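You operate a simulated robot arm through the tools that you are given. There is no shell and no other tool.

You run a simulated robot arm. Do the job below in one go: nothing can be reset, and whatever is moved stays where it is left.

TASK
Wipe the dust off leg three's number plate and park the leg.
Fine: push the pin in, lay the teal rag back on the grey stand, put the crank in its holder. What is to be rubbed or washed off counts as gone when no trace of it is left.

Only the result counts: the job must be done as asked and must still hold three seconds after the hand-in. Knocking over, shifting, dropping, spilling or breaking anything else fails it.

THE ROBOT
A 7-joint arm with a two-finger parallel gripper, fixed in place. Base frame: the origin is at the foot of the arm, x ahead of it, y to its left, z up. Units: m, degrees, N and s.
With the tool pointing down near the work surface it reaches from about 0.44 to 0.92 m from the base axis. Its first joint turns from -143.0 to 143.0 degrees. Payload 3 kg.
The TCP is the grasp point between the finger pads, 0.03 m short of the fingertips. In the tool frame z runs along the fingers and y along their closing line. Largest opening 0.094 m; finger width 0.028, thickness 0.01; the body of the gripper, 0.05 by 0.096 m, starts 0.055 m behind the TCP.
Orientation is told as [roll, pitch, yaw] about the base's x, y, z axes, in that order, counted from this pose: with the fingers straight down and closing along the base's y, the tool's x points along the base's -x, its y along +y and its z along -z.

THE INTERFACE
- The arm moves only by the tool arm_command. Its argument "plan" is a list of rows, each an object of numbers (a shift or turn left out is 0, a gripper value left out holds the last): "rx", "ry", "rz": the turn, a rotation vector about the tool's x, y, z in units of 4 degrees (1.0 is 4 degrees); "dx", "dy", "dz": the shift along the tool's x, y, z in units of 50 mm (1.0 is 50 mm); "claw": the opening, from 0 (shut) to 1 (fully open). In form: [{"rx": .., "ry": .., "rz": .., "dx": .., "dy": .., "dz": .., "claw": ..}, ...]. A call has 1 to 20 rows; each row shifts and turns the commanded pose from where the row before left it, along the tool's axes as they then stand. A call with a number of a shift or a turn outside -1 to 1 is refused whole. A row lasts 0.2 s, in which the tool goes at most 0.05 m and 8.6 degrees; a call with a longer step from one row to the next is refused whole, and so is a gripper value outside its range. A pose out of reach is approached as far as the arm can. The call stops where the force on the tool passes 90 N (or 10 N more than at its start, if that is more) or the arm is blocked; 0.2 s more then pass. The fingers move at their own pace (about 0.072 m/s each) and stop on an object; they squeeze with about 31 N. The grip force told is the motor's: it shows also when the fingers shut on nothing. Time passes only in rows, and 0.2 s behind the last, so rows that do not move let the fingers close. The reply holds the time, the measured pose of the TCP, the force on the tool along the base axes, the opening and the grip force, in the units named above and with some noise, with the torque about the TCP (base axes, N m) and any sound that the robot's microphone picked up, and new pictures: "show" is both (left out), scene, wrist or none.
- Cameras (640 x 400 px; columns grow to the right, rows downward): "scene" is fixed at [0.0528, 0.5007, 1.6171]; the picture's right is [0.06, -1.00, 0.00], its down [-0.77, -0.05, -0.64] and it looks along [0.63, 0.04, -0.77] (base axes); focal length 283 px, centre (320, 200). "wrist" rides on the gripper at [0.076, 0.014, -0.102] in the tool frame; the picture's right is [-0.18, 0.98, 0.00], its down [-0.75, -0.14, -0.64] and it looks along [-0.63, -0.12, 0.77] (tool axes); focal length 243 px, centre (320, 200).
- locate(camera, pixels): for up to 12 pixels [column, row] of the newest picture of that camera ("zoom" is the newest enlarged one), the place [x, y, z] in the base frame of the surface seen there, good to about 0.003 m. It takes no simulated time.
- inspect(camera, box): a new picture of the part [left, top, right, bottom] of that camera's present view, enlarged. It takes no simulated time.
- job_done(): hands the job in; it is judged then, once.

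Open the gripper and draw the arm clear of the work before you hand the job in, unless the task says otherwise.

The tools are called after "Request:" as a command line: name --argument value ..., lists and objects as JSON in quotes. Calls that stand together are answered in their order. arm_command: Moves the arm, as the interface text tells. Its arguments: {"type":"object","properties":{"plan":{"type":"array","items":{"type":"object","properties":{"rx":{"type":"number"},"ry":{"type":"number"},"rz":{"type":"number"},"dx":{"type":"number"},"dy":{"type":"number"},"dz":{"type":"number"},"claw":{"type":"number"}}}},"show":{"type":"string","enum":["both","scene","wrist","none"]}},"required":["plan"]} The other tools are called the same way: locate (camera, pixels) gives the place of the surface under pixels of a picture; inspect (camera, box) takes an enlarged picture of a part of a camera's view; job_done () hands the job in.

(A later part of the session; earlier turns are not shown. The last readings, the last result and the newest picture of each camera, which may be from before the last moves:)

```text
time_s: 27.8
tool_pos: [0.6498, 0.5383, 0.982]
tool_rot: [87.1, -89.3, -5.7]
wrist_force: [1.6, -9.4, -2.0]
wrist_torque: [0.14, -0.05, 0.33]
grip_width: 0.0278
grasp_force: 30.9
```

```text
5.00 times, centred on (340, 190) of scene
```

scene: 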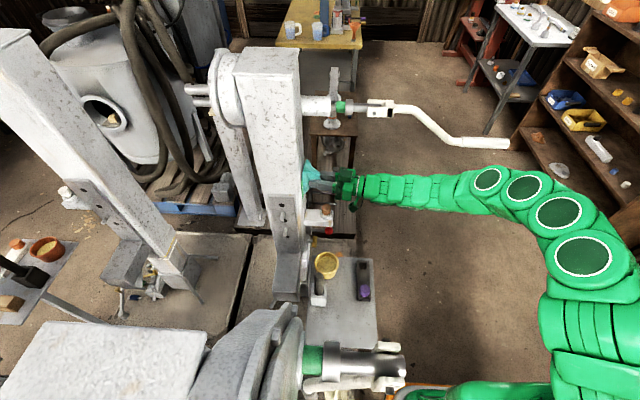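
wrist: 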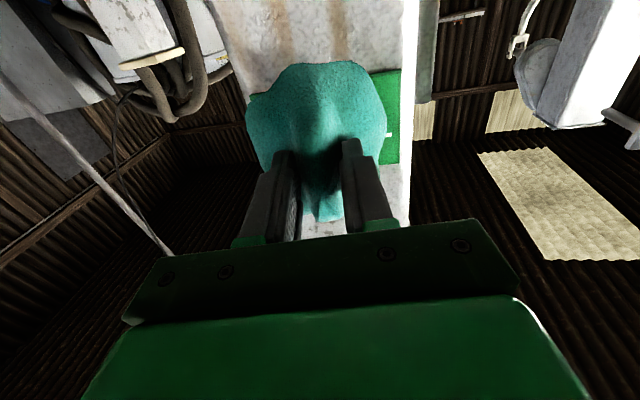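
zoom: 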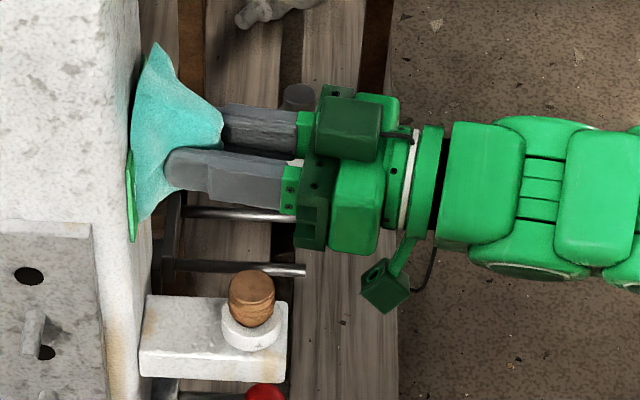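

Contact is made (9.4 N). I now rub along base x over about ±40 mm, keeping y constant by compensating the 8.6° tool yaw.

Request:
arm_command --plan '[{"dz": 0.03}, {"dy": 0.158, "dz": -0.024}, {"dy": 0.158, "dz": -0.024}, {"dy": 0.158, "dz": -0.024}, {"dy": 0.158, "dz": -0.024}, {"dy": -0.158, "dz": 0.024}, {"dy": -0.158, "dz": 0.024}, {"dy": -0.158, "dz": 0.024}, {"dy": -0.158, "dz": 0.024}, {"dy": -0.158, "dz": 0.024}, {"dy": -0.158, "dz": 0.024}, {"dy": -0.158, "dz": 0.024}, {"dy": -0.158, "dz": 0.024}, {"dy": 0.158, "dz": -0.024}, {"dy": 0.158, "dz": -0.024}, {"dy": 0.158, "dz": -0.024}, {"dy": 0.158, "dz": -0.024}, {}]'

```text
time_s: 31.6
tool_pos: [0.6509, 0.5393, 0.9827]
tool_rot: [88.3, -89.4, -6.8]
wrist_force: [13.7, -34.3, -2.2]
wrist_torque: [0.0, 0.02, 0.53]
grip_width: 0.0278
grasp_force: 31.1
```

scene: 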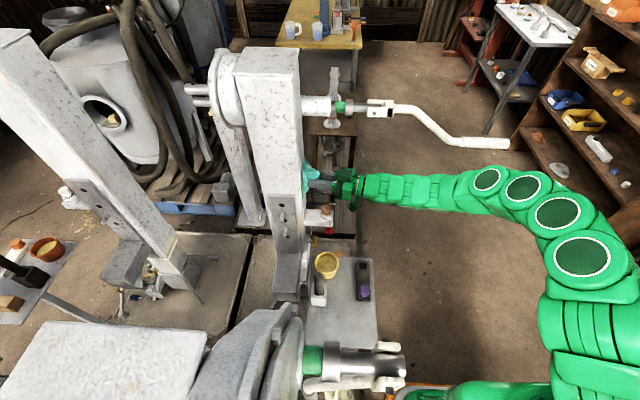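
wrist: 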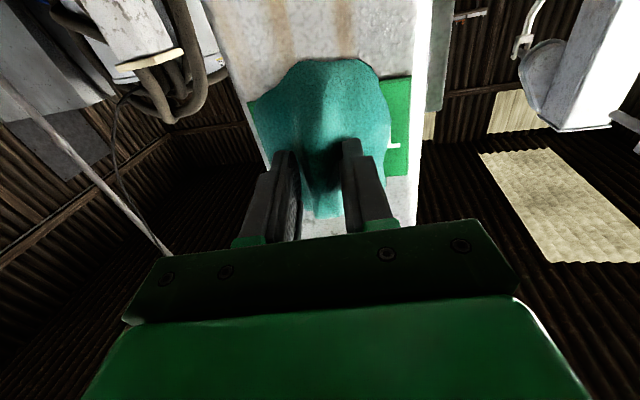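

Force is 34 N, firm enough. I ease off 1 mm and rub the upper and lower bands of the plate with the same x sweeps.

Request:
arm_command --plan '[{"dz": -0.02, "dx": -0.2}, {"dx": -0.2}, {"dy": 0.158, "dz": -0.024}, {"dy": 0.158, "dz": -0.024}, {"dy": 0.158, "dz": -0.024}, {"dy": 0.158, "dz": -0.024}, {"dy": -0.158, "dz": 0.024}, {"dy": -0.158, "dz": 0.024}, {"dy": -0.158, "dz": 0.024}, {"dy": -0.158, "dz": 0.024}, {"dy": -0.158, "dz": 0.024}, {"dy": -0.158, "dz": 0.024}, {"dy": -0.158, "dz": 0.024}, {"dy": -0.158, "dz": 0.024}, {"dy": 0.158, "dz": -0.024}, {"dy": 0.158, "dz": -0.024}, {"dy": 0.158, "dz": -0.024}, {"dy": 0.158, "dz": -0.024}, {"dx": 0.2}, {"dx": 0.2}]' --show "wrist"

Request:
arm_command --plan '[{"dx": 0.2}, {"dx": 0.2}, {"dy": 0.158, "dz": -0.024}, {"dy": 0.158, "dz": -0.024}, {"dy": 0.158, "dz": -0.024}, {"dy": 0.158, "dz": -0.024}, {"dy": -0.158, "dz": 0.024}, {"dy": -0.158, "dz": 0.024}, {"dy": -0.158, "dz": 0.024}, {"dy": -0.158, "dz": 0.024}, {"dy": -0.158, "dz": 0.024}, {"dy": -0.158, "dz": 0.024}, {"dy": -0.158, "dz": 0.024}, {"dy": -0.158, "dz": 0.024}, {"dy": 0.158, "dz": -0.024}, {"dy": 0.158, "dz": -0.024}, {"dy": 0.158, "dz": -0.024}, {"dy": 0.158, "dz": -0.024}, {"dx": -0.2}, {"dx": -0.2}]' --show "wrist"

```text
time_s: 35.8
tool_pos: [0.6488, 0.5381, 0.9825]
tool_rot: [90.8, -89.5, -9.2]
wrist_force: [-1.2, -15.3, 6.3]
wrist_torque: [0.3, 0.28, 0.66]
grip_width: 0.0257
grasp_force: 31.5
```

wrist: 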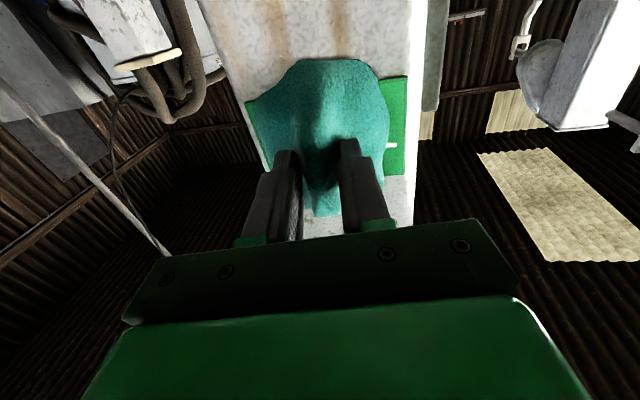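

```text
time_s: 40.0
tool_pos: [0.6497, 0.5394, 0.9826]
tool_rot: [82.8, -89.4, -1.0]
wrist_force: [-1.5, -23.8, -11.0]
wrist_torque: [-0.19, -0.38, 0.87]
grip_width: 0.0266
grasp_force: 31.1
```

wrist: 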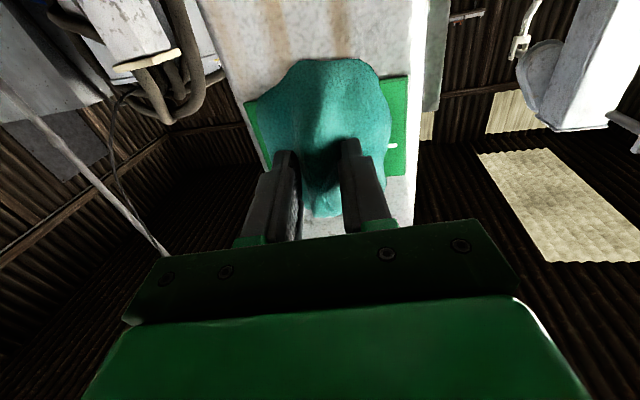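

I back away 0.12 m and shift toward -x so that the plate comes into view beside the rag.

Request:
arm_command --plan '[{"dz": -0.5}, {"dz": -0.8}, {"dz": -0.8}, {"dz": -0.5, "dy": 0.7}, {"dy": 0.8}, {"dy": 0.5}, {}]'

Request:
inspect --camera "wrist" --box '[150, 10, 330, 150]'

Request:
inspect --camera "scene" --box '[285, 150, 335, 200]'

```text
time_s: 41.6
tool_pos: [0.5364, 0.4231, 0.9859]
tool_rot: [81.0, -89.2, 1.1]
wrist_force: [1.0, -0.1, -0.5]
wrist_torque: [0.0, -0.02, 0.0]
grip_width: 0.0252
grasp_force: 30.7
out of reach, approached as far as the arm can: row 6
```

scene: 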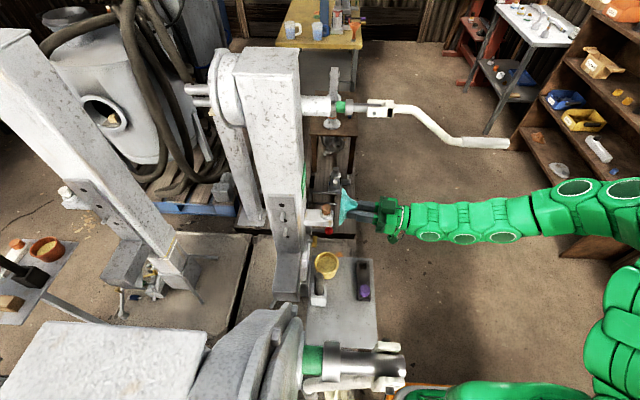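
wrist: 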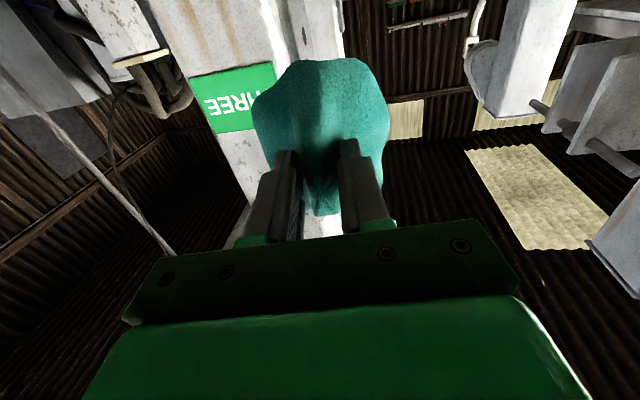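

```text
2.86 times, centred on (240, 80) of wrist
```

zoom: 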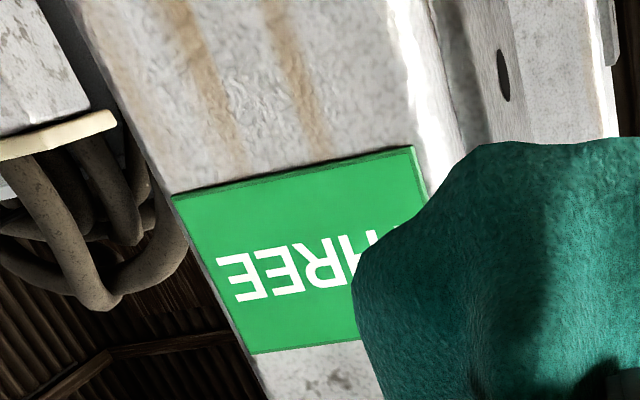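

```text
8.00 times, centred on (310, 175) of scene
```

zoom: 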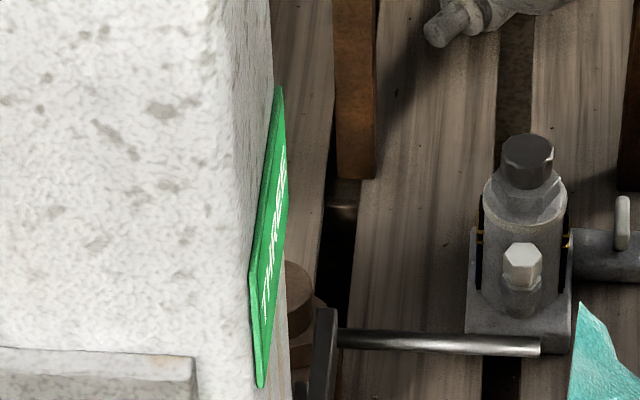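

HREE reads clean; the T end is still hidden behind the rag and I'll check it from above the stand. I raise 35 mm and tilt the tool back to pointing down.

Request:
arm_command --plan '[{"dx": -0.7}, {"ry": 1}, {"ry": 1}, {"ry": 1}, {"ry": 1}, {"ry": 1}, {"ry": 1}, {"ry": 1}, {"ry": 1}, {"ry": 1}, {"ry": 1}, {"ry": 1}, {"ry": 1}, {"ry": 1}, {"ry": 1}, {"ry": 1}, {"ry": 1}, {"ry": 1}, {"ry": 1}, {"ry": 1}]'

```text
time_s: 45.8
tool_pos: [0.5356, 0.4244, 1.0216]
tool_rot: [0.5, -13.9, 81.4]
wrist_force: [0.6, -0.4, -0.5]
wrist_torque: [-0.02, 0.0, -0.02]
grip_width: 0.0231
grasp_force: 31.5
```

scene: 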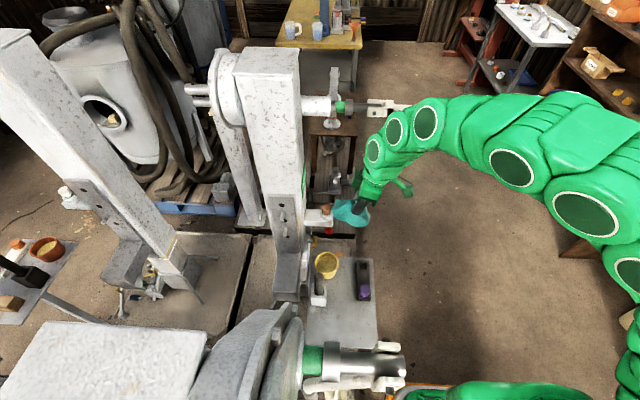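
wrist: 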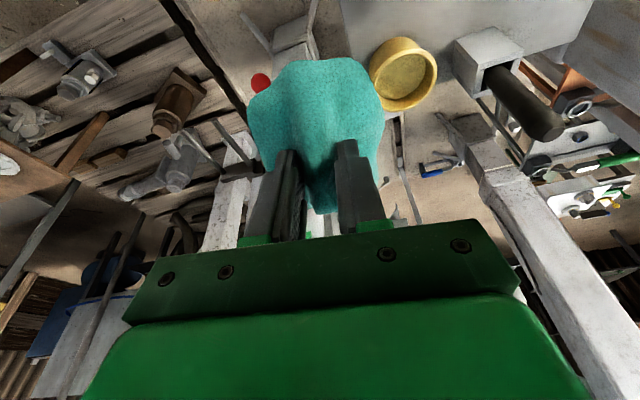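

Grip width has shrunk to 0.023 m, so the rag is creeping; I take it straight back over its place on the stand, finishing the tilt on the way.

Request:
arm_command --plan '[{"ry": 1, "dy": 0.7}, {"ry": 1, "dy": 0.7}, {"ry": 1, "dy": 0.7}, {"ry": 0.5, "dy": 0.7}, {"dy": 0.75, "dx": 0.24}, {"dy": 0.75, "dx": 0.24}, {"dy": 0.69, "dx": 0.24}, {"rz": -1}, {"rz": -1}, {}]'

Request:
inspect --camera "wrist" --box '[0, 220, 160, 340]'

Request:
inspect --camera "wrist" --box '[220, 40, 420, 260]'

```text
time_s: 48.0
tool_pos: [0.2864, 0.4252, 1.0248]
tool_rot: [0.7, -0.1, 89.8]
wrist_force: [0.0, -0.8, -0.5]
wrist_torque: [-0.01, -0.02, 0.0]
grip_width: 0.023
grasp_force: 30.8
```

scene: 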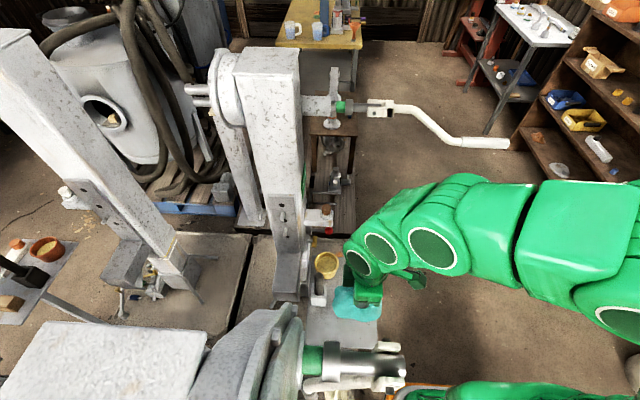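
wrist: 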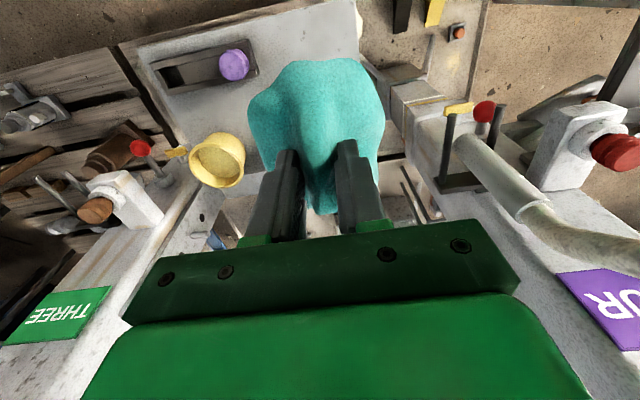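

```text
3.33 times, centred on (80, 280) of wrist
```

zoom: 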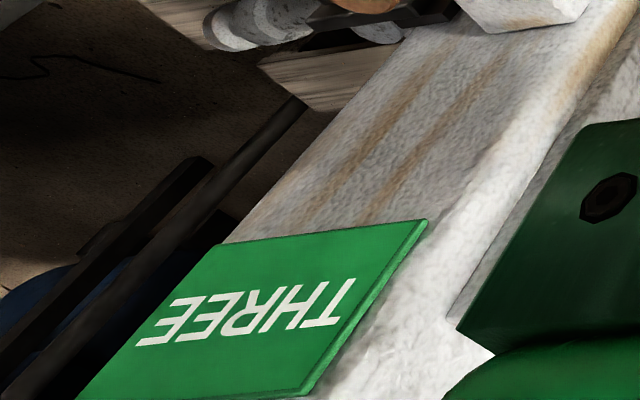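

```text
1.82 times, centred on (320, 150) of wrist
```

zoom: 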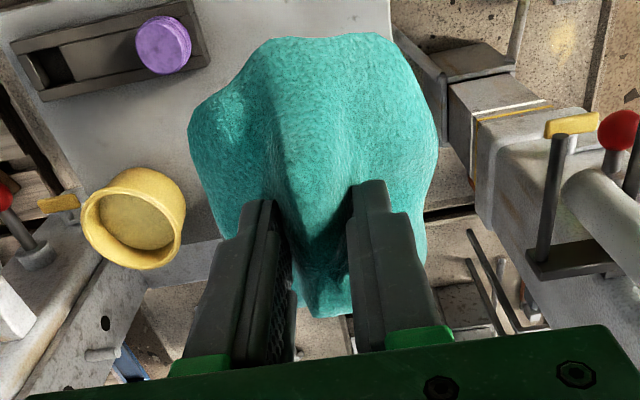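

The whole plate now reads THREE, clean. I lower the rag toward the stand, down to TCP z≈0.845.

Request:
arm_command --plan '[{"dz": 0.7}, {"dz": 0.7}, {"dz": 0.7}, {"dz": 0.7}, {"dz": 0.5}, {"dz": 0.25}, {}]' --show "wrist"

Request:
locate --camera "wrist" --pixels '[[255, 110], [320, 68], [380, 100], [320, 110], [320, 150], [230, 100], [400, 120]]'

```text
time_s: 49.6
tool_pos: [0.2832, 0.4256, 0.8462]
tool_rot: [0.5, -0.1, 89.6]
wrist_force: [-0.8, 0.1, -0.6]
wrist_torque: [-0.03, 0.0, -0.03]
grip_width: 0.0231
grasp_force: 30.8
```

wrist: 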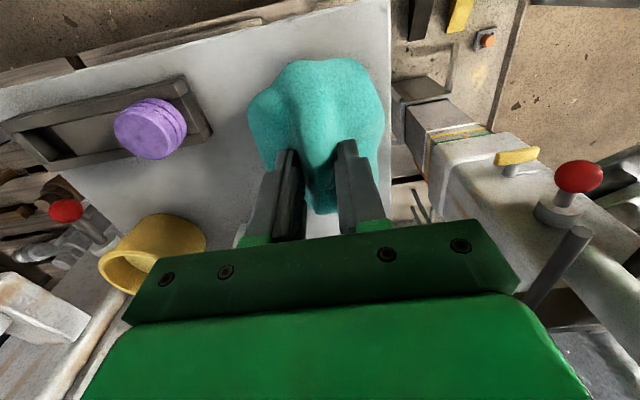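

```text
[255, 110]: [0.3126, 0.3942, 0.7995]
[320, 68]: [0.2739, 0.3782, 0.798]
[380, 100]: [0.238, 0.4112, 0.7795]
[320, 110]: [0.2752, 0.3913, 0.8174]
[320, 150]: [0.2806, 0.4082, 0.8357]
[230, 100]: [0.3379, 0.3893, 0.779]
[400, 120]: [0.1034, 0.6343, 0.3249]
```

The rag rim is about 12 mm above the stand. I shift 8 mm toward the stand's middle (+x) and lower in 3 mm steps.

Request:
arm_command --plan '[{"dy": -0.16}, {"dz": 0.06}, {"dz": 0.06}, {"dz": 0.06}, {"dz": 0.04}, {}]' --show "wrist"

Request:
locate --camera "wrist" --pixels '[[255, 110], [320, 66], [378, 100], [320, 110], [320, 150], [230, 100]]'

```text
time_s: 51.0
tool_pos: [0.2913, 0.4257, 0.8358]
tool_rot: [0.6, -0.1, 89.6]
wrist_force: [0.5, 0.3, -0.7]
wrist_torque: [0.01, -0.04, -0.01]
grip_width: 0.0231
grasp_force: 31.3
```

wrist: 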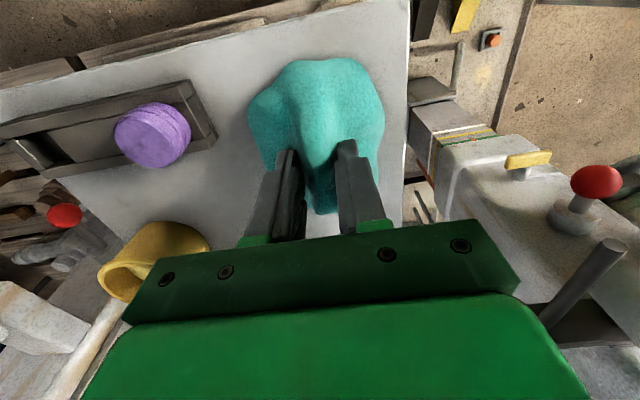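

```text
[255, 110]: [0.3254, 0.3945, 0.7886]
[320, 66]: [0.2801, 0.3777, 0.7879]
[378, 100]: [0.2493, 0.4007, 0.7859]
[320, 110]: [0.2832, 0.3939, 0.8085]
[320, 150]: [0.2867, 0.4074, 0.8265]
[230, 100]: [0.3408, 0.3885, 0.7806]
```

Ridge and rim heights now match the original resting ones within 2 mm. I lower until a contact force shows.

Request:
arm_command --plan '[{"dz": 0.04}, {"dz": 0.02}, {}]' --show "none"

```text
time_s: 51.8
tool_pos: [0.2914, 0.4251, 0.8323]
tool_rot: [0.7, -0.3, 89.7]
wrist_force: [-9.7, -2.1, 33.5]
wrist_torque: [-0.49, -0.08, -0.06]
grip_width: 0.0233
grasp_force: 31.3
```

Contact: 33 N upward, so the rag rests on the stand. I back up 2 mm, open slowly, and rise.

Request:
arm_command --plan '[{"dz": -0.03}, {"claw": 0.35}, {"claw": 0.6}, {"claw": 1}, {"claw": 1}, {"claw": 1}, {"dz": -0.3}, {"dz": -0.6}, {"dz": -0.8}, {"dz": -0.8}, {"dz": -0.8}, {}]'

Request:
inspect --camera "wrist" --box '[200, 0, 420, 140]'

```text
time_s: 54.4
tool_pos: [0.2931, 0.4274, 0.998]
tool_rot: [0.6, 0.0, 89.5]
wrist_force: [0.0, 0.8, 0.0]
wrist_torque: [0.02, -0.03, 0.02]
grip_width: 0.0938
grasp_force: 0.0
```

scene: 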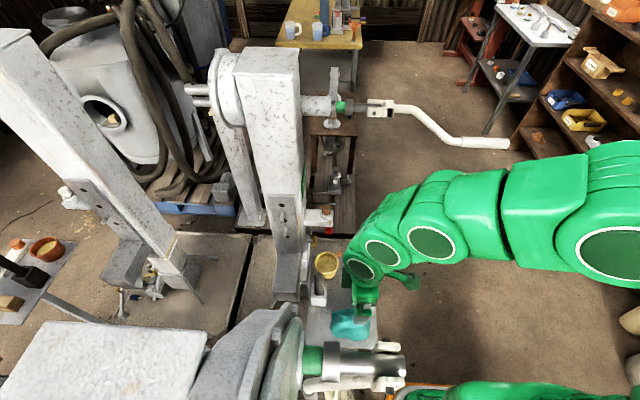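
wrist: 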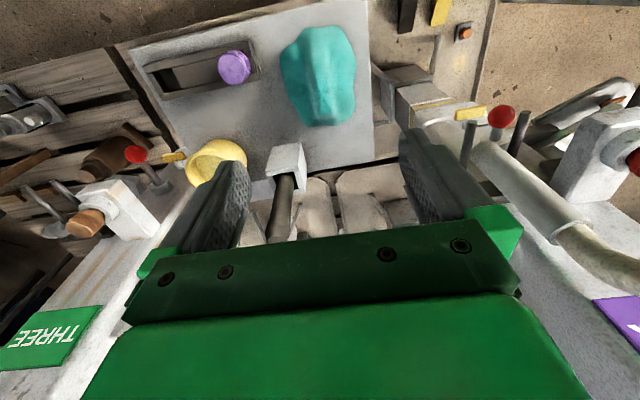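

```text
2.86 times, centred on (310, 70) of wrist
```

zoom: 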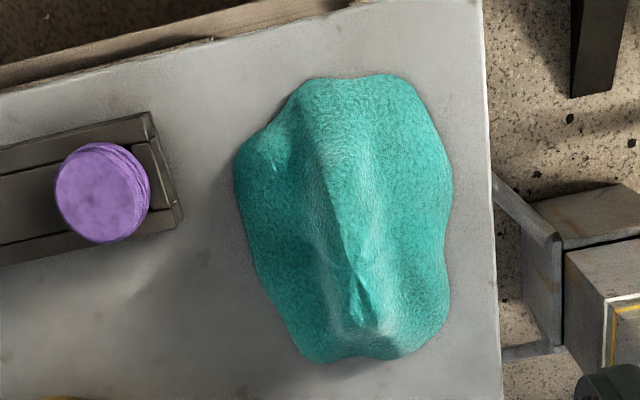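

The rag lies fully on the stand. Next the pin: in the wrist view the red ball is at (135,153) and its boss at (163,185); I measure them and compare with FOUR's.

Request:
inspect --camera "wrist" --box '[60, 110, 220, 230]'

Request:
locate --camera "wrist" --pixels '[[135, 153], [127, 153], [143, 156], [135, 147], [136, 160], [148, 170], [155, 178], [160, 183], [163, 190], [175, 156], [500, 117], [494, 135]]'

Request:
locate --camera "scene" --pixels '[[328, 231], [325, 230], [331, 231], [328, 234], [328, 228], [322, 230], [316, 230], [311, 231], [319, 240], [317, 237]]'

```text
3.33 times, centred on (140, 170) of wrist
```

zoom: 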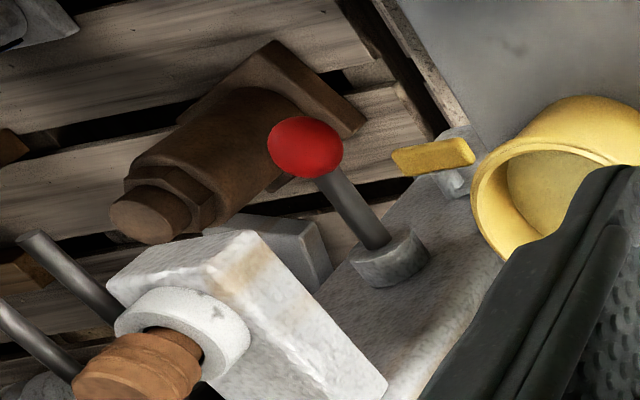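

```text
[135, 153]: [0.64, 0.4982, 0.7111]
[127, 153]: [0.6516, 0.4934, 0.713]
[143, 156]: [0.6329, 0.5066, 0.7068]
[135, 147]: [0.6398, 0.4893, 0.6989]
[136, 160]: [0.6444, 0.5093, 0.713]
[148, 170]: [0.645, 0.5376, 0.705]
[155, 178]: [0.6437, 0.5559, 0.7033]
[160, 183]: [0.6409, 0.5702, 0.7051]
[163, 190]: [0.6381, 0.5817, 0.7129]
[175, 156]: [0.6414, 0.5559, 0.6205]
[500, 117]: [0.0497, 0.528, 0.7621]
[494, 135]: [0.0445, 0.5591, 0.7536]
```

```text
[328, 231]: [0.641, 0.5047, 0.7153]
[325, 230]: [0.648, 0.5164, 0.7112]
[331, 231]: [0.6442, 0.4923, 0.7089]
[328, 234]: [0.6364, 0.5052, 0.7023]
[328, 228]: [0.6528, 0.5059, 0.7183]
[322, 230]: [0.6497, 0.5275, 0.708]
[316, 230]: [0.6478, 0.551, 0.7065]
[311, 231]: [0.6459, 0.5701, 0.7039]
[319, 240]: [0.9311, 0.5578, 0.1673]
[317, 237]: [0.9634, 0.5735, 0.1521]
```

The ball's centre is at about (0.645,0.503,0.705); FOUR's corresponding ball sits 30 mm deeper. I close the fingers, move to (0.54,0.40,1.0) and start turning them to point along +y.

Request:
arm_command --plan '[{"dy": -0.823, "dx": 0.09, "claw": 0}, {"dy": -0.823, "dx": 0.09}, {"dy": -0.823, "dx": 0.09}, {"dy": -0.823, "dx": 0.09}, {"dy": -0.823, "dx": 0.09}, {"dy": -0.823, "dx": 0.09}, {"rz": 0.9}, {"ry": -1}, {"ry": -1}, {"ry": -1}, {"ry": -1}, {"ry": -1}, {"ry": -1}, {"ry": -1}, {"ry": -1}, {"ry": -1}, {"ry": -1}, {"ry": -1}, {"ry": -1}, {"ry": -1}]'

```text
time_s: 58.6
tool_pos: [0.5383, 0.3966, 0.9962]
tool_rot: [1.0, -52.1, 85.3]
wrist_force: [-0.4, 0.5, -0.1]
wrist_torque: [0.03, 0.0, 0.02]
grip_width: 0.0
grasp_force: 30.7
```

scene: 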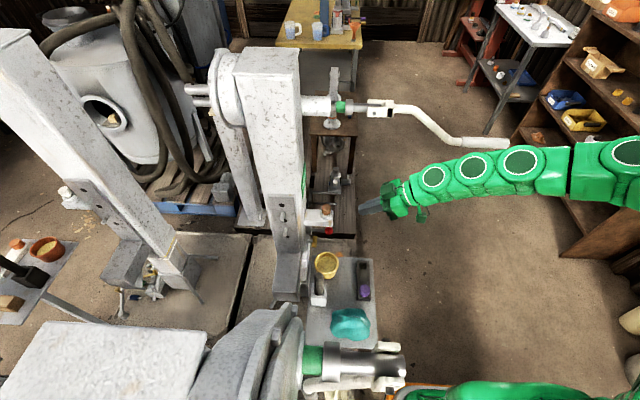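
wrist: 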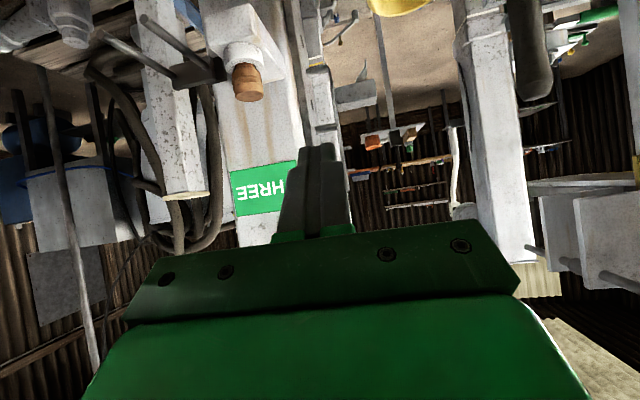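

The fingers point 52° up from straight down. I finish the tilt while sliding slightly toward +x to stay in reach.

Request:
arm_command --plan '[{"ry": -1, "dy": -0.1}, {"ry": -1, "dy": -0.1}, {"ry": -1, "dy": -0.1}, {"ry": -1, "dy": -0.1}, {"ry": -1, "dy": -0.1}, {"ry": -1, "dy": -0.1}, {"ry": -1, "dy": -0.1}, {"ry": -1, "dy": -0.1}, {"ry": -1, "dy": -0.1}, {}]'

```text
time_s: 60.8
tool_pos: [0.5843, 0.3935, 0.9961]
tool_rot: [16.6, -88.0, 69.4]
wrist_force: [-0.4, 0.5, -0.1]
wrist_torque: [-0.02, -0.01, 0.02]
grip_width: 0.0001
grasp_force: 30.7
```

scene: 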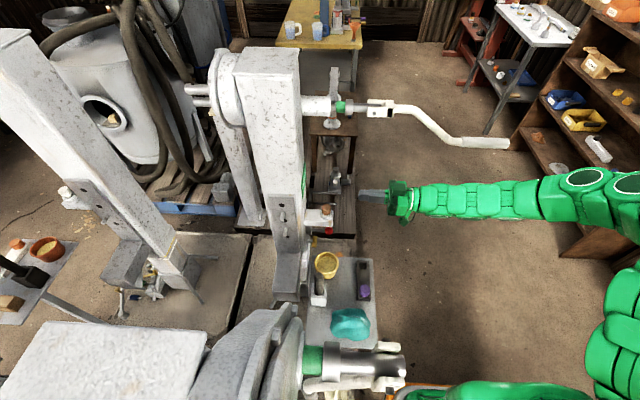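
wrist: 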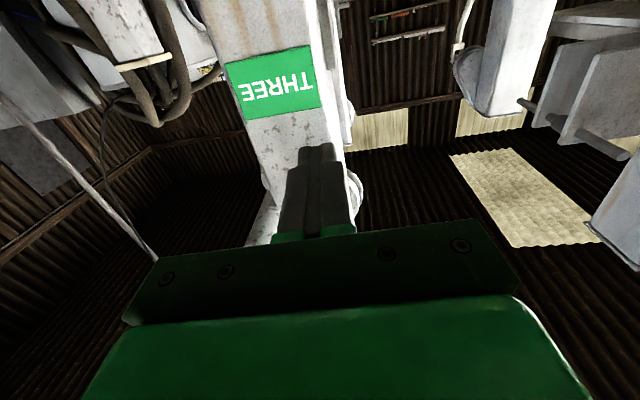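

The plate is entirely visible at (270,80). I inspect it for any dust trace, and measure the stand's edge before descending.

Request:
inspect --camera "wrist" --box '[210, 30, 340, 130]'

Request:
locate --camera "scene" --pixels '[[372, 259], [376, 340], [345, 259], [310, 345]]'

```text
4.00 times, centred on (275, 80) of wrist
```

zoom: 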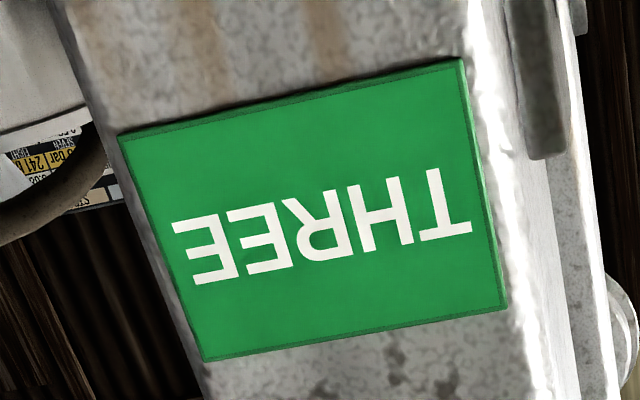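

```text
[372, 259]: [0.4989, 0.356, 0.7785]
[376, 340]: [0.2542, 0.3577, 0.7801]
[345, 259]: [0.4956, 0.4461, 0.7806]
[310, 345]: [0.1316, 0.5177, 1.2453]
```

The plate is spotless. I move to x≈0.645 and descend to the pin's height z≈0.704, staying at y≈0.39.

Request:
arm_command --plan '[{"dy": -0.62}, {"dy": -0.6}, {"dx": 0.83}, {"dx": 0.83}, {"dx": 0.83}, {"dx": 0.83}, {"dx": 0.83}, {"dx": 0.83}, {"dx": 0.83}, {}]'

```text
time_s: 63.0
tool_pos: [0.6408, 0.3807, 0.7035]
tool_rot: [16.2, -87.9, 70.0]
wrist_force: [-0.4, -0.4, -0.3]
wrist_torque: [-0.04, -0.03, -0.01]
grip_width: 0.0
grasp_force: 31.0
```

scene: 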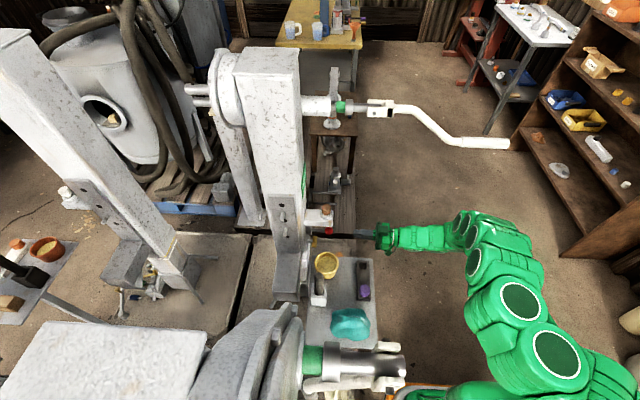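
wrist: 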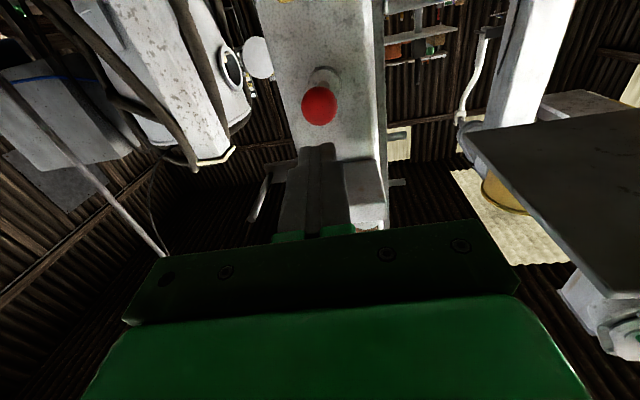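

The red ball is ahead at wrist (319,105), roughly in line with the fingertips. I measure it precisely.

Request:
locate --camera "wrist" --pixels '[[319, 105], [303, 105], [335, 105], [319, 90], [319, 122], [325, 76], [318, 150]]'

Request:
inspect --camera "wrist" --box '[250, 30, 400, 250]'

Request:
inspect --camera "scene" --box '[300, 200, 420, 280]'

```text
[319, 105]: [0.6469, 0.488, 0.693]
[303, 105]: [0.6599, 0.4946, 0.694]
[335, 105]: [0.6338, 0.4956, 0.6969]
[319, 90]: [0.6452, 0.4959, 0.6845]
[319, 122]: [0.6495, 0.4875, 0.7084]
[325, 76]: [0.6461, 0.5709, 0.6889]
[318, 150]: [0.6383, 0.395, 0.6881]
```

```text
1.82 times, centred on (325, 140) of wrist
```

zoom: 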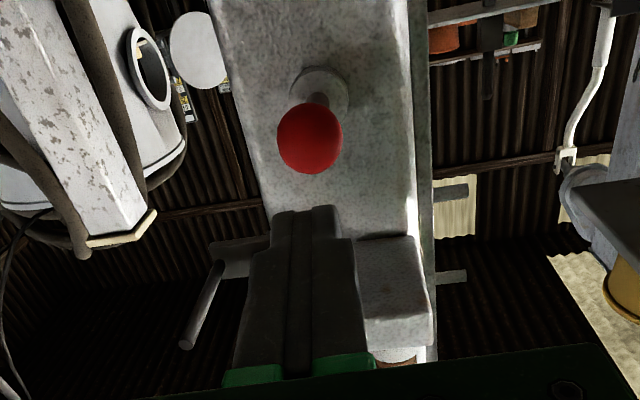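

```text
5.00 times, centred on (360, 240) of scene
```

zoom: 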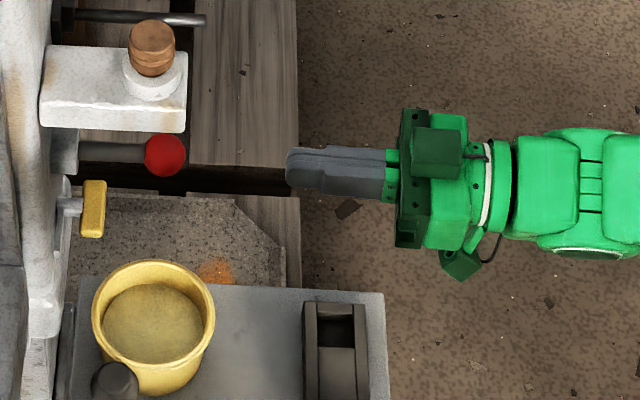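

The tip axis will meet the ball centre (0.647,0.486 front). I advance 70 mm, then push in 4 mm steps.

Request:
arm_command --plan '[{"dz": 0.5}, {"dz": 0.5}, {"dz": 0.4}, {"dz": 0.08}, {"dz": 0.08}, {"dz": 0.08}, {}]'

```text
time_s: 64.6
tool_pos: [0.6453, 0.4606, 0.7009]
tool_rot: [17.3, -87.9, 68.7]
wrist_force: [-3.0, -6.2, 0.3]
wrist_torque: [-0.06, -0.02, 0.06]
grip_width: 0.0003
grasp_force: 31.2
```

scene: 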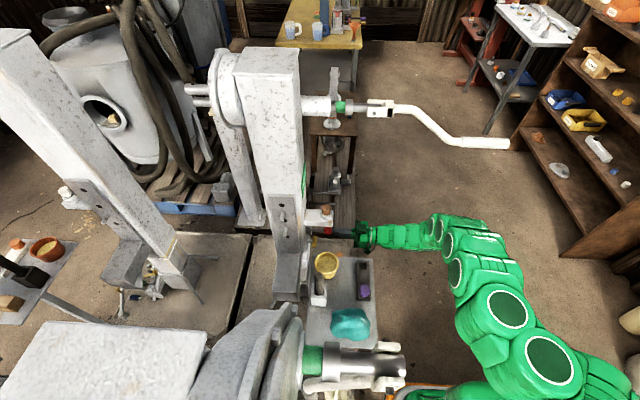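
wrist: 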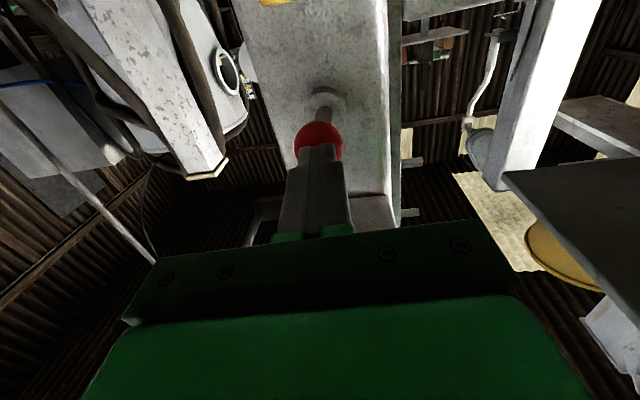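

Tip touches the ball (6 N). I keep pushing in 3 mm steps.

Request:
arm_command --plan '[{"dz": 0.06}, {"dz": 0.06}, {"dz": 0.06}, {"dz": 0.06}, {"dz": 0.06}, {}]' --show "wrist"

```text
time_s: 66.0
tool_pos: [0.6477, 0.4768, 0.7022]
tool_rot: [17.7, -87.8, 68.5]
wrist_force: [0.2, -0.9, 0.3]
wrist_torque: [-0.01, 0.01, -0.02]
grip_width: 0.0
grasp_force: 31.1
```

wrist: 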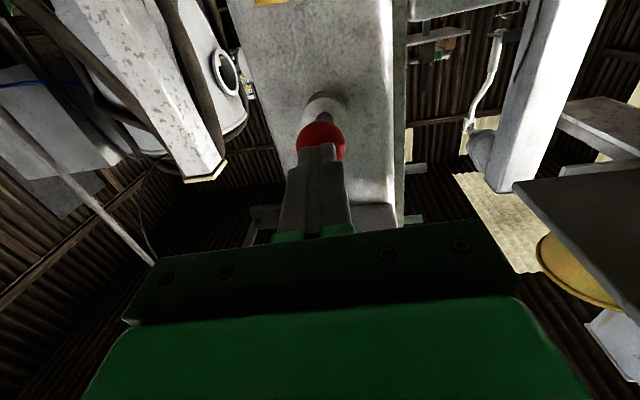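

The pin slides easily; the ball approaches its boss at (322,105). I keep pushing until a stop is felt.

Request:
arm_command --plan '[{"dz": 0.06}, {"dz": 0.06}, {"dz": 0.06}, {"dz": 0.06}, {}]' --show "wrist"

```text
time_s: 67.2
tool_pos: [0.6478, 0.4872, 0.7016]
tool_rot: [17.5, -87.9, 68.5]
wrist_force: [-4.3, -12.5, 1.0]
wrist_torque: [0.04, 0.1, 0.11]
grip_width: 0.0
grasp_force: 31.3
```

wrist: 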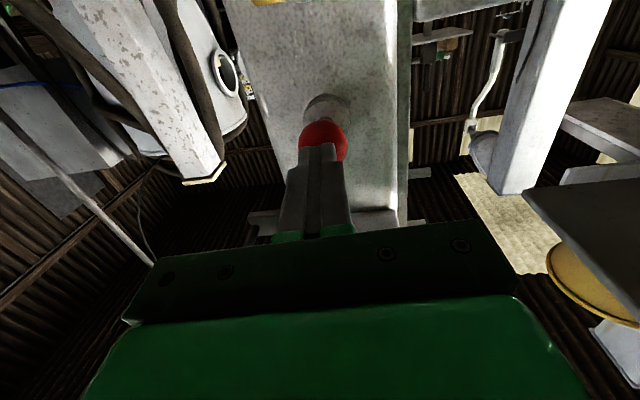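

Force rises to 12.5 N at y=0.487. I push a bit more to see whether this is the end stop.

Request:
arm_command --plan '[{"dz": 0.04}, {"dz": 0.04}, {"dz": 0.04}, {}]' --show "wrist"

Request:
inspect --camera "wrist" --box '[260, 60, 400, 170]'

```text
time_s: 67.9
tool_pos: [0.6504, 0.4881, 0.699]
tool_rot: [20.2, -87.9, 65.6]
wrist_force: [-6.9, -23.4, 10.2]
wrist_torque: [0.34, 0.06, 0.25]
grip_width: 0.0
grasp_force: 30.7
stopped in row 3: the force on the tool passed its limit at 97 N (the readings are from after the stop); the commanded pose is now the measured one
```

wrist: 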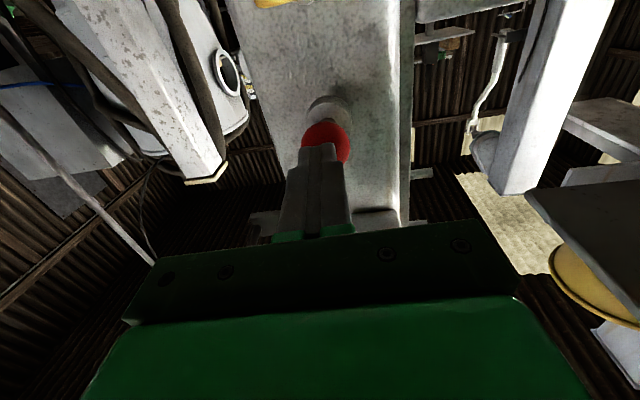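

```text
3.64 times, centred on (330, 115) of wrist
```

zoom: 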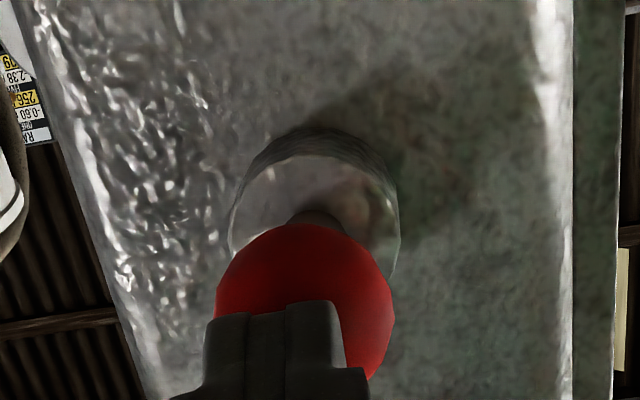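

A hard stop (97 N) came after about 30 mm of travel, matching leg FOUR. I back off 80 mm and check the pin stays in.

Request:
arm_command --plan '[{"dz": -0.3}, {"dz": -0.6}, {"dz": -0.7}, {"dz": -0.4}, {}]'

Request:
inspect --camera "scene" --box '[295, 205, 355, 255]'

Request:
locate --camera "scene" --pixels '[[321, 231], [324, 231], [318, 231], [328, 231]]'

```text
time_s: 69.1
tool_pos: [0.6432, 0.3905, 0.7037]
tool_rot: [17.7, -87.9, 68.0]
wrist_force: [0.0, -0.1, -0.1]
wrist_torque: [0.01, -0.02, -0.03]
grip_width: 0.0
grasp_force: 31.4
```

scene: 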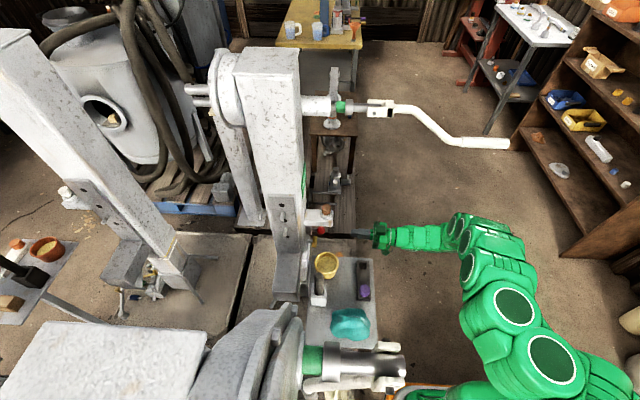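
wrist: 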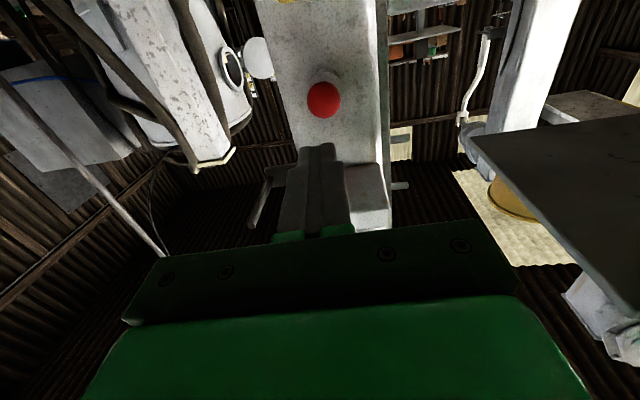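

```text
8.00 times, centred on (325, 230) of scene
```

zoom: 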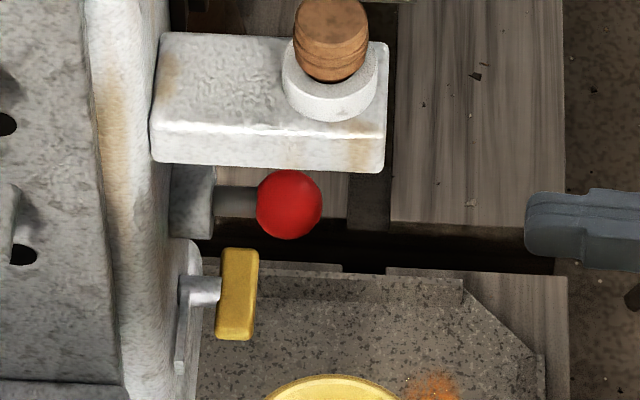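

```text
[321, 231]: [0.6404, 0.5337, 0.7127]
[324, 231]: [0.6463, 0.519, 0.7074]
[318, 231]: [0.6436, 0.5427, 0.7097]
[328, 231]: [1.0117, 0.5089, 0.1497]
```

The pin stays in at the same depth as FOUR's. Now the crank: I retreat upward the way I came, and take a close look at the hinge and handle.

Request:
arm_command --plan '[{"dx": -0.83}, {"dx": -0.83}, {"dx": -0.83}, {"dx": -0.83}, {"dx": -0.83}, {"dx": -0.83}, {"dx": -0.83}, {"dy": 0.6}, {"dy": 0.6}, {"ry": 1}, {"ry": 1}, {"ry": 1}, {"ry": 1}, {"ry": 1}, {"ry": 1}, {"ry": 1}, {"ry": 1}, {"ry": 1}, {"ry": 1}, {"ry": 1}]'

Request:
inspect --camera "scene" --box '[350, 85, 430, 135]'

```text
time_s: 73.3
tool_pos: [0.5873, 0.4045, 0.9929]
tool_rot: [0.9, -43.9, 85.2]
wrist_force: [-0.3, 0.5, -0.7]
wrist_torque: [0.0, -0.01, 0.01]
grip_width: 0.0
grasp_force: 31.1
```

scene: 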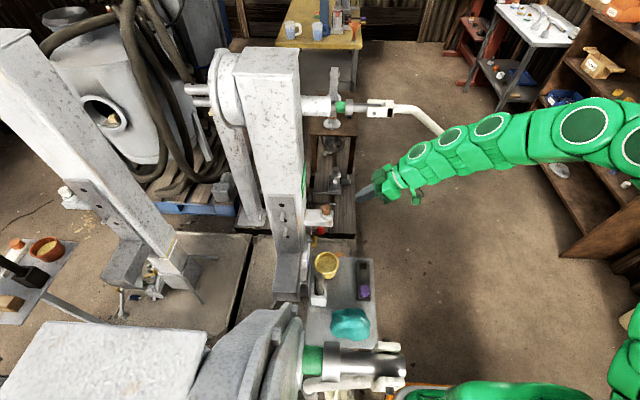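
wrist: 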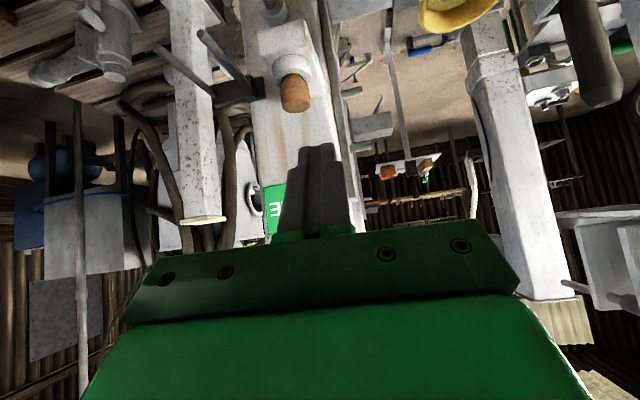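

```text
8.00 times, centred on (390, 110) of scene
```

zoom: 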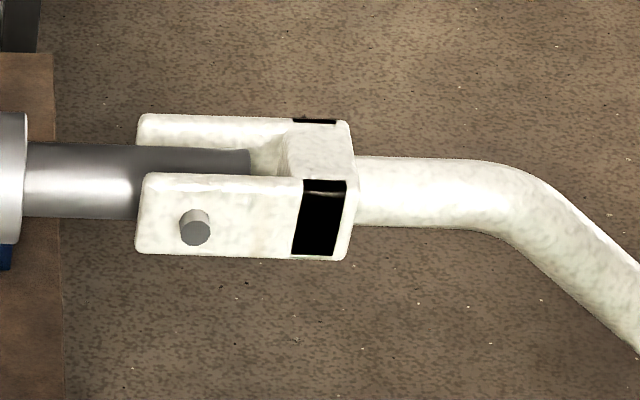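

The hinge bolt shows at zoom (194,228). I measure it along with rod points.

Request:
locate --camera "zoom" --pixels '[[194, 228], [150, 200], [150, 240], [180, 130], [80, 180], [80, 150], [80, 210], [420, 190], [420, 165], [420, 220], [320, 150], [330, 215]]'

Request:
arm_command --plan '[{"dy": 0.5}, {"dy": 0.5}, {"ry": 1}, {"ry": 1}, {"ry": 1}, {"ry": 1}, {"ry": 1}, {"ry": 1}, {"ry": 1}, {"ry": 1}, {"ry": 1}, {"ry": 1}, {"ry": 1}, {"rz": -1}, {"dx": 0.6, "dz": -0.5}, {"dx": 0.6, "dz": -0.5}, {"dx": 0.6, "dz": -0.5}]'

```text
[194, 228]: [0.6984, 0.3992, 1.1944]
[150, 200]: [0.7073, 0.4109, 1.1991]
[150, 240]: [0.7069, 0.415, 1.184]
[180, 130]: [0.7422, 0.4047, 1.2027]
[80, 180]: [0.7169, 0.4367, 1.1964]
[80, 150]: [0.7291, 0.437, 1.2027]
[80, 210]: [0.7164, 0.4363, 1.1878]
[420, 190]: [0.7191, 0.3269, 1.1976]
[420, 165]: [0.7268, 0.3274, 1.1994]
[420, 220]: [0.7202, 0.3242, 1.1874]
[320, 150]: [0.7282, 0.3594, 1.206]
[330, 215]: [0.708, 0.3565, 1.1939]
```

```text
time_s: 76.9
tool_pos: [0.5377, 0.3164, 1.0703]
tool_rot: [0.7, -0.1, 89.8]
wrist_force: [-0.3, -0.7, -0.1]
wrist_torque: [0.01, 0.0, -0.01]
grip_width: 0.0003
grasp_force: 31.0
```

scene: 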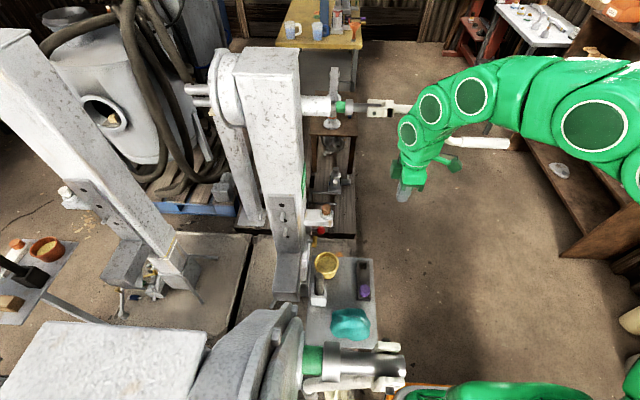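
wrist: 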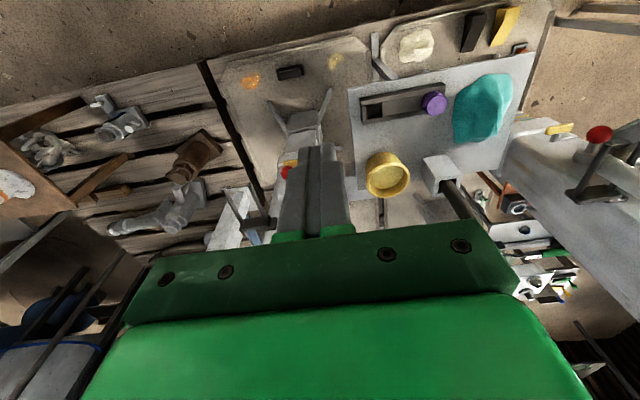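

The hinge is at y≈0.400, z≈1.193, and the handle axis at x≈0.727, z≈1.09. I measure leg FOUR's stowed handle for the target depth in its prongs.

Request:
inspect --camera "wrist" --box '[540, 100, 640, 220]'

Request:
inspect --camera "scene" --box '[440, 120, 530, 170]'

```text
3.33 times, centred on (590, 160) of wrist
```

zoom: 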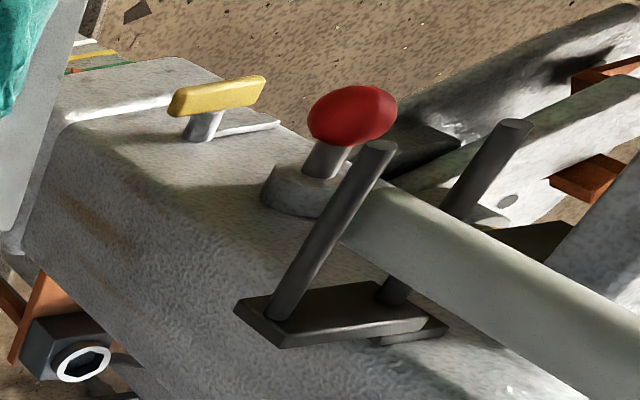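

```text
7.11 times, centred on (485, 145) of scene
```

zoom: 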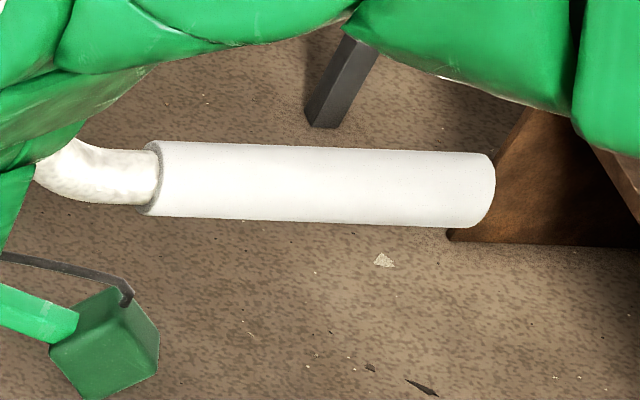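

FOUR's handle sits in the middle of its prongs. I measure its surface and the prong ends.

Request:
locate --camera "wrist" --pixels '[[608, 145], [577, 194], [612, 166], [620, 170], [630, 176], [606, 172], [600, 185], [560, 175]]'

Request:
locate --camera "zoom" --pixels '[[170, 180], [170, 150], [170, 205], [300, 185], [300, 155], [300, 215], [430, 190], [430, 160], [430, 220], [480, 190], [491, 190], [155, 180]]'

```text
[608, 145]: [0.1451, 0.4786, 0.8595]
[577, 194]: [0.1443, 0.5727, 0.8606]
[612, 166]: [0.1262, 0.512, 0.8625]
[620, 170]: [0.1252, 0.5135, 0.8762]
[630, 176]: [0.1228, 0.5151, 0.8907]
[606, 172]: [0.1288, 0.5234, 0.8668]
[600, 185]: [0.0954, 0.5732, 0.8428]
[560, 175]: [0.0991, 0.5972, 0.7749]
```

```text
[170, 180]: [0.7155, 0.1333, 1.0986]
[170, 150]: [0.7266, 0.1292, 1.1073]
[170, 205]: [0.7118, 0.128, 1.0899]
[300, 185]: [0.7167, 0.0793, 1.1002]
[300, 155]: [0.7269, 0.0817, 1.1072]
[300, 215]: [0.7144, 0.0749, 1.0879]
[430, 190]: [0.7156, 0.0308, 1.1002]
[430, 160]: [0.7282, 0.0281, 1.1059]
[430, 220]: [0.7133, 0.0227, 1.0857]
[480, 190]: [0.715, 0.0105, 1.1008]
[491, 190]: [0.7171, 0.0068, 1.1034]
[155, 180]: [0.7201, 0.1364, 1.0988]
```

The handle axis is x≈0.7275, z≈1.092, radius 15 mm, from y≈0.005 to 0.135. I open the claw partly, move via y≈0.10 and stop above the handle at z≈1.22.

Request:
arm_command --plan '[{"dx": 0.72, "dz": -0.5, "claw": 0.75}, {"dx": 0.72, "dz": -0.5}, {"dx": 0.72, "dz": -0.5}, {"dx": 0.72, "dz": -0.5}, {"dx": 0.72, "dz": -0.5}, {"dx": 0.72, "dz": -0.5}, {"dy": -0.76}, {"dy": -0.76}, {"dy": -0.76}, {"dy": -0.76}, {"dy": -0.76}, {}]'

```text
time_s: 79.5
tool_pos: [0.7288, 0.0984, 1.2178]
tool_rot: [0.6, 0.1, 89.9]
wrist_force: [-0.9, 0.3, -0.7]
wrist_torque: [0.01, 0.03, -0.01]
grip_width: 0.0705
grasp_force: 0.1
```

scene: 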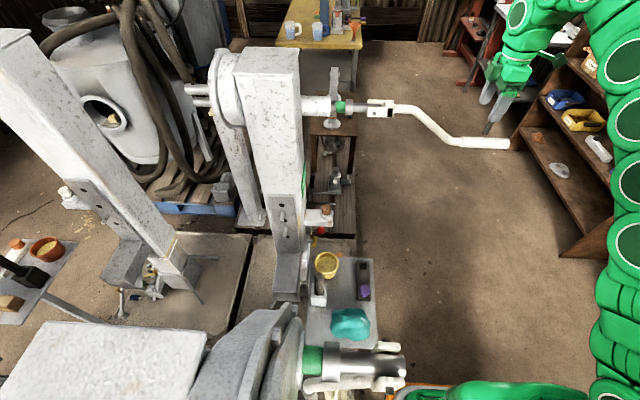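
wrist: 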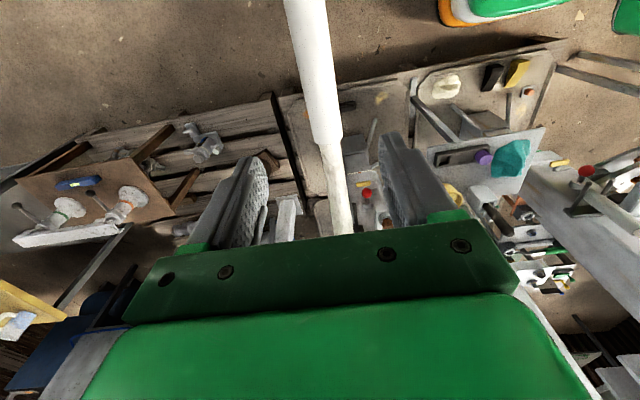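

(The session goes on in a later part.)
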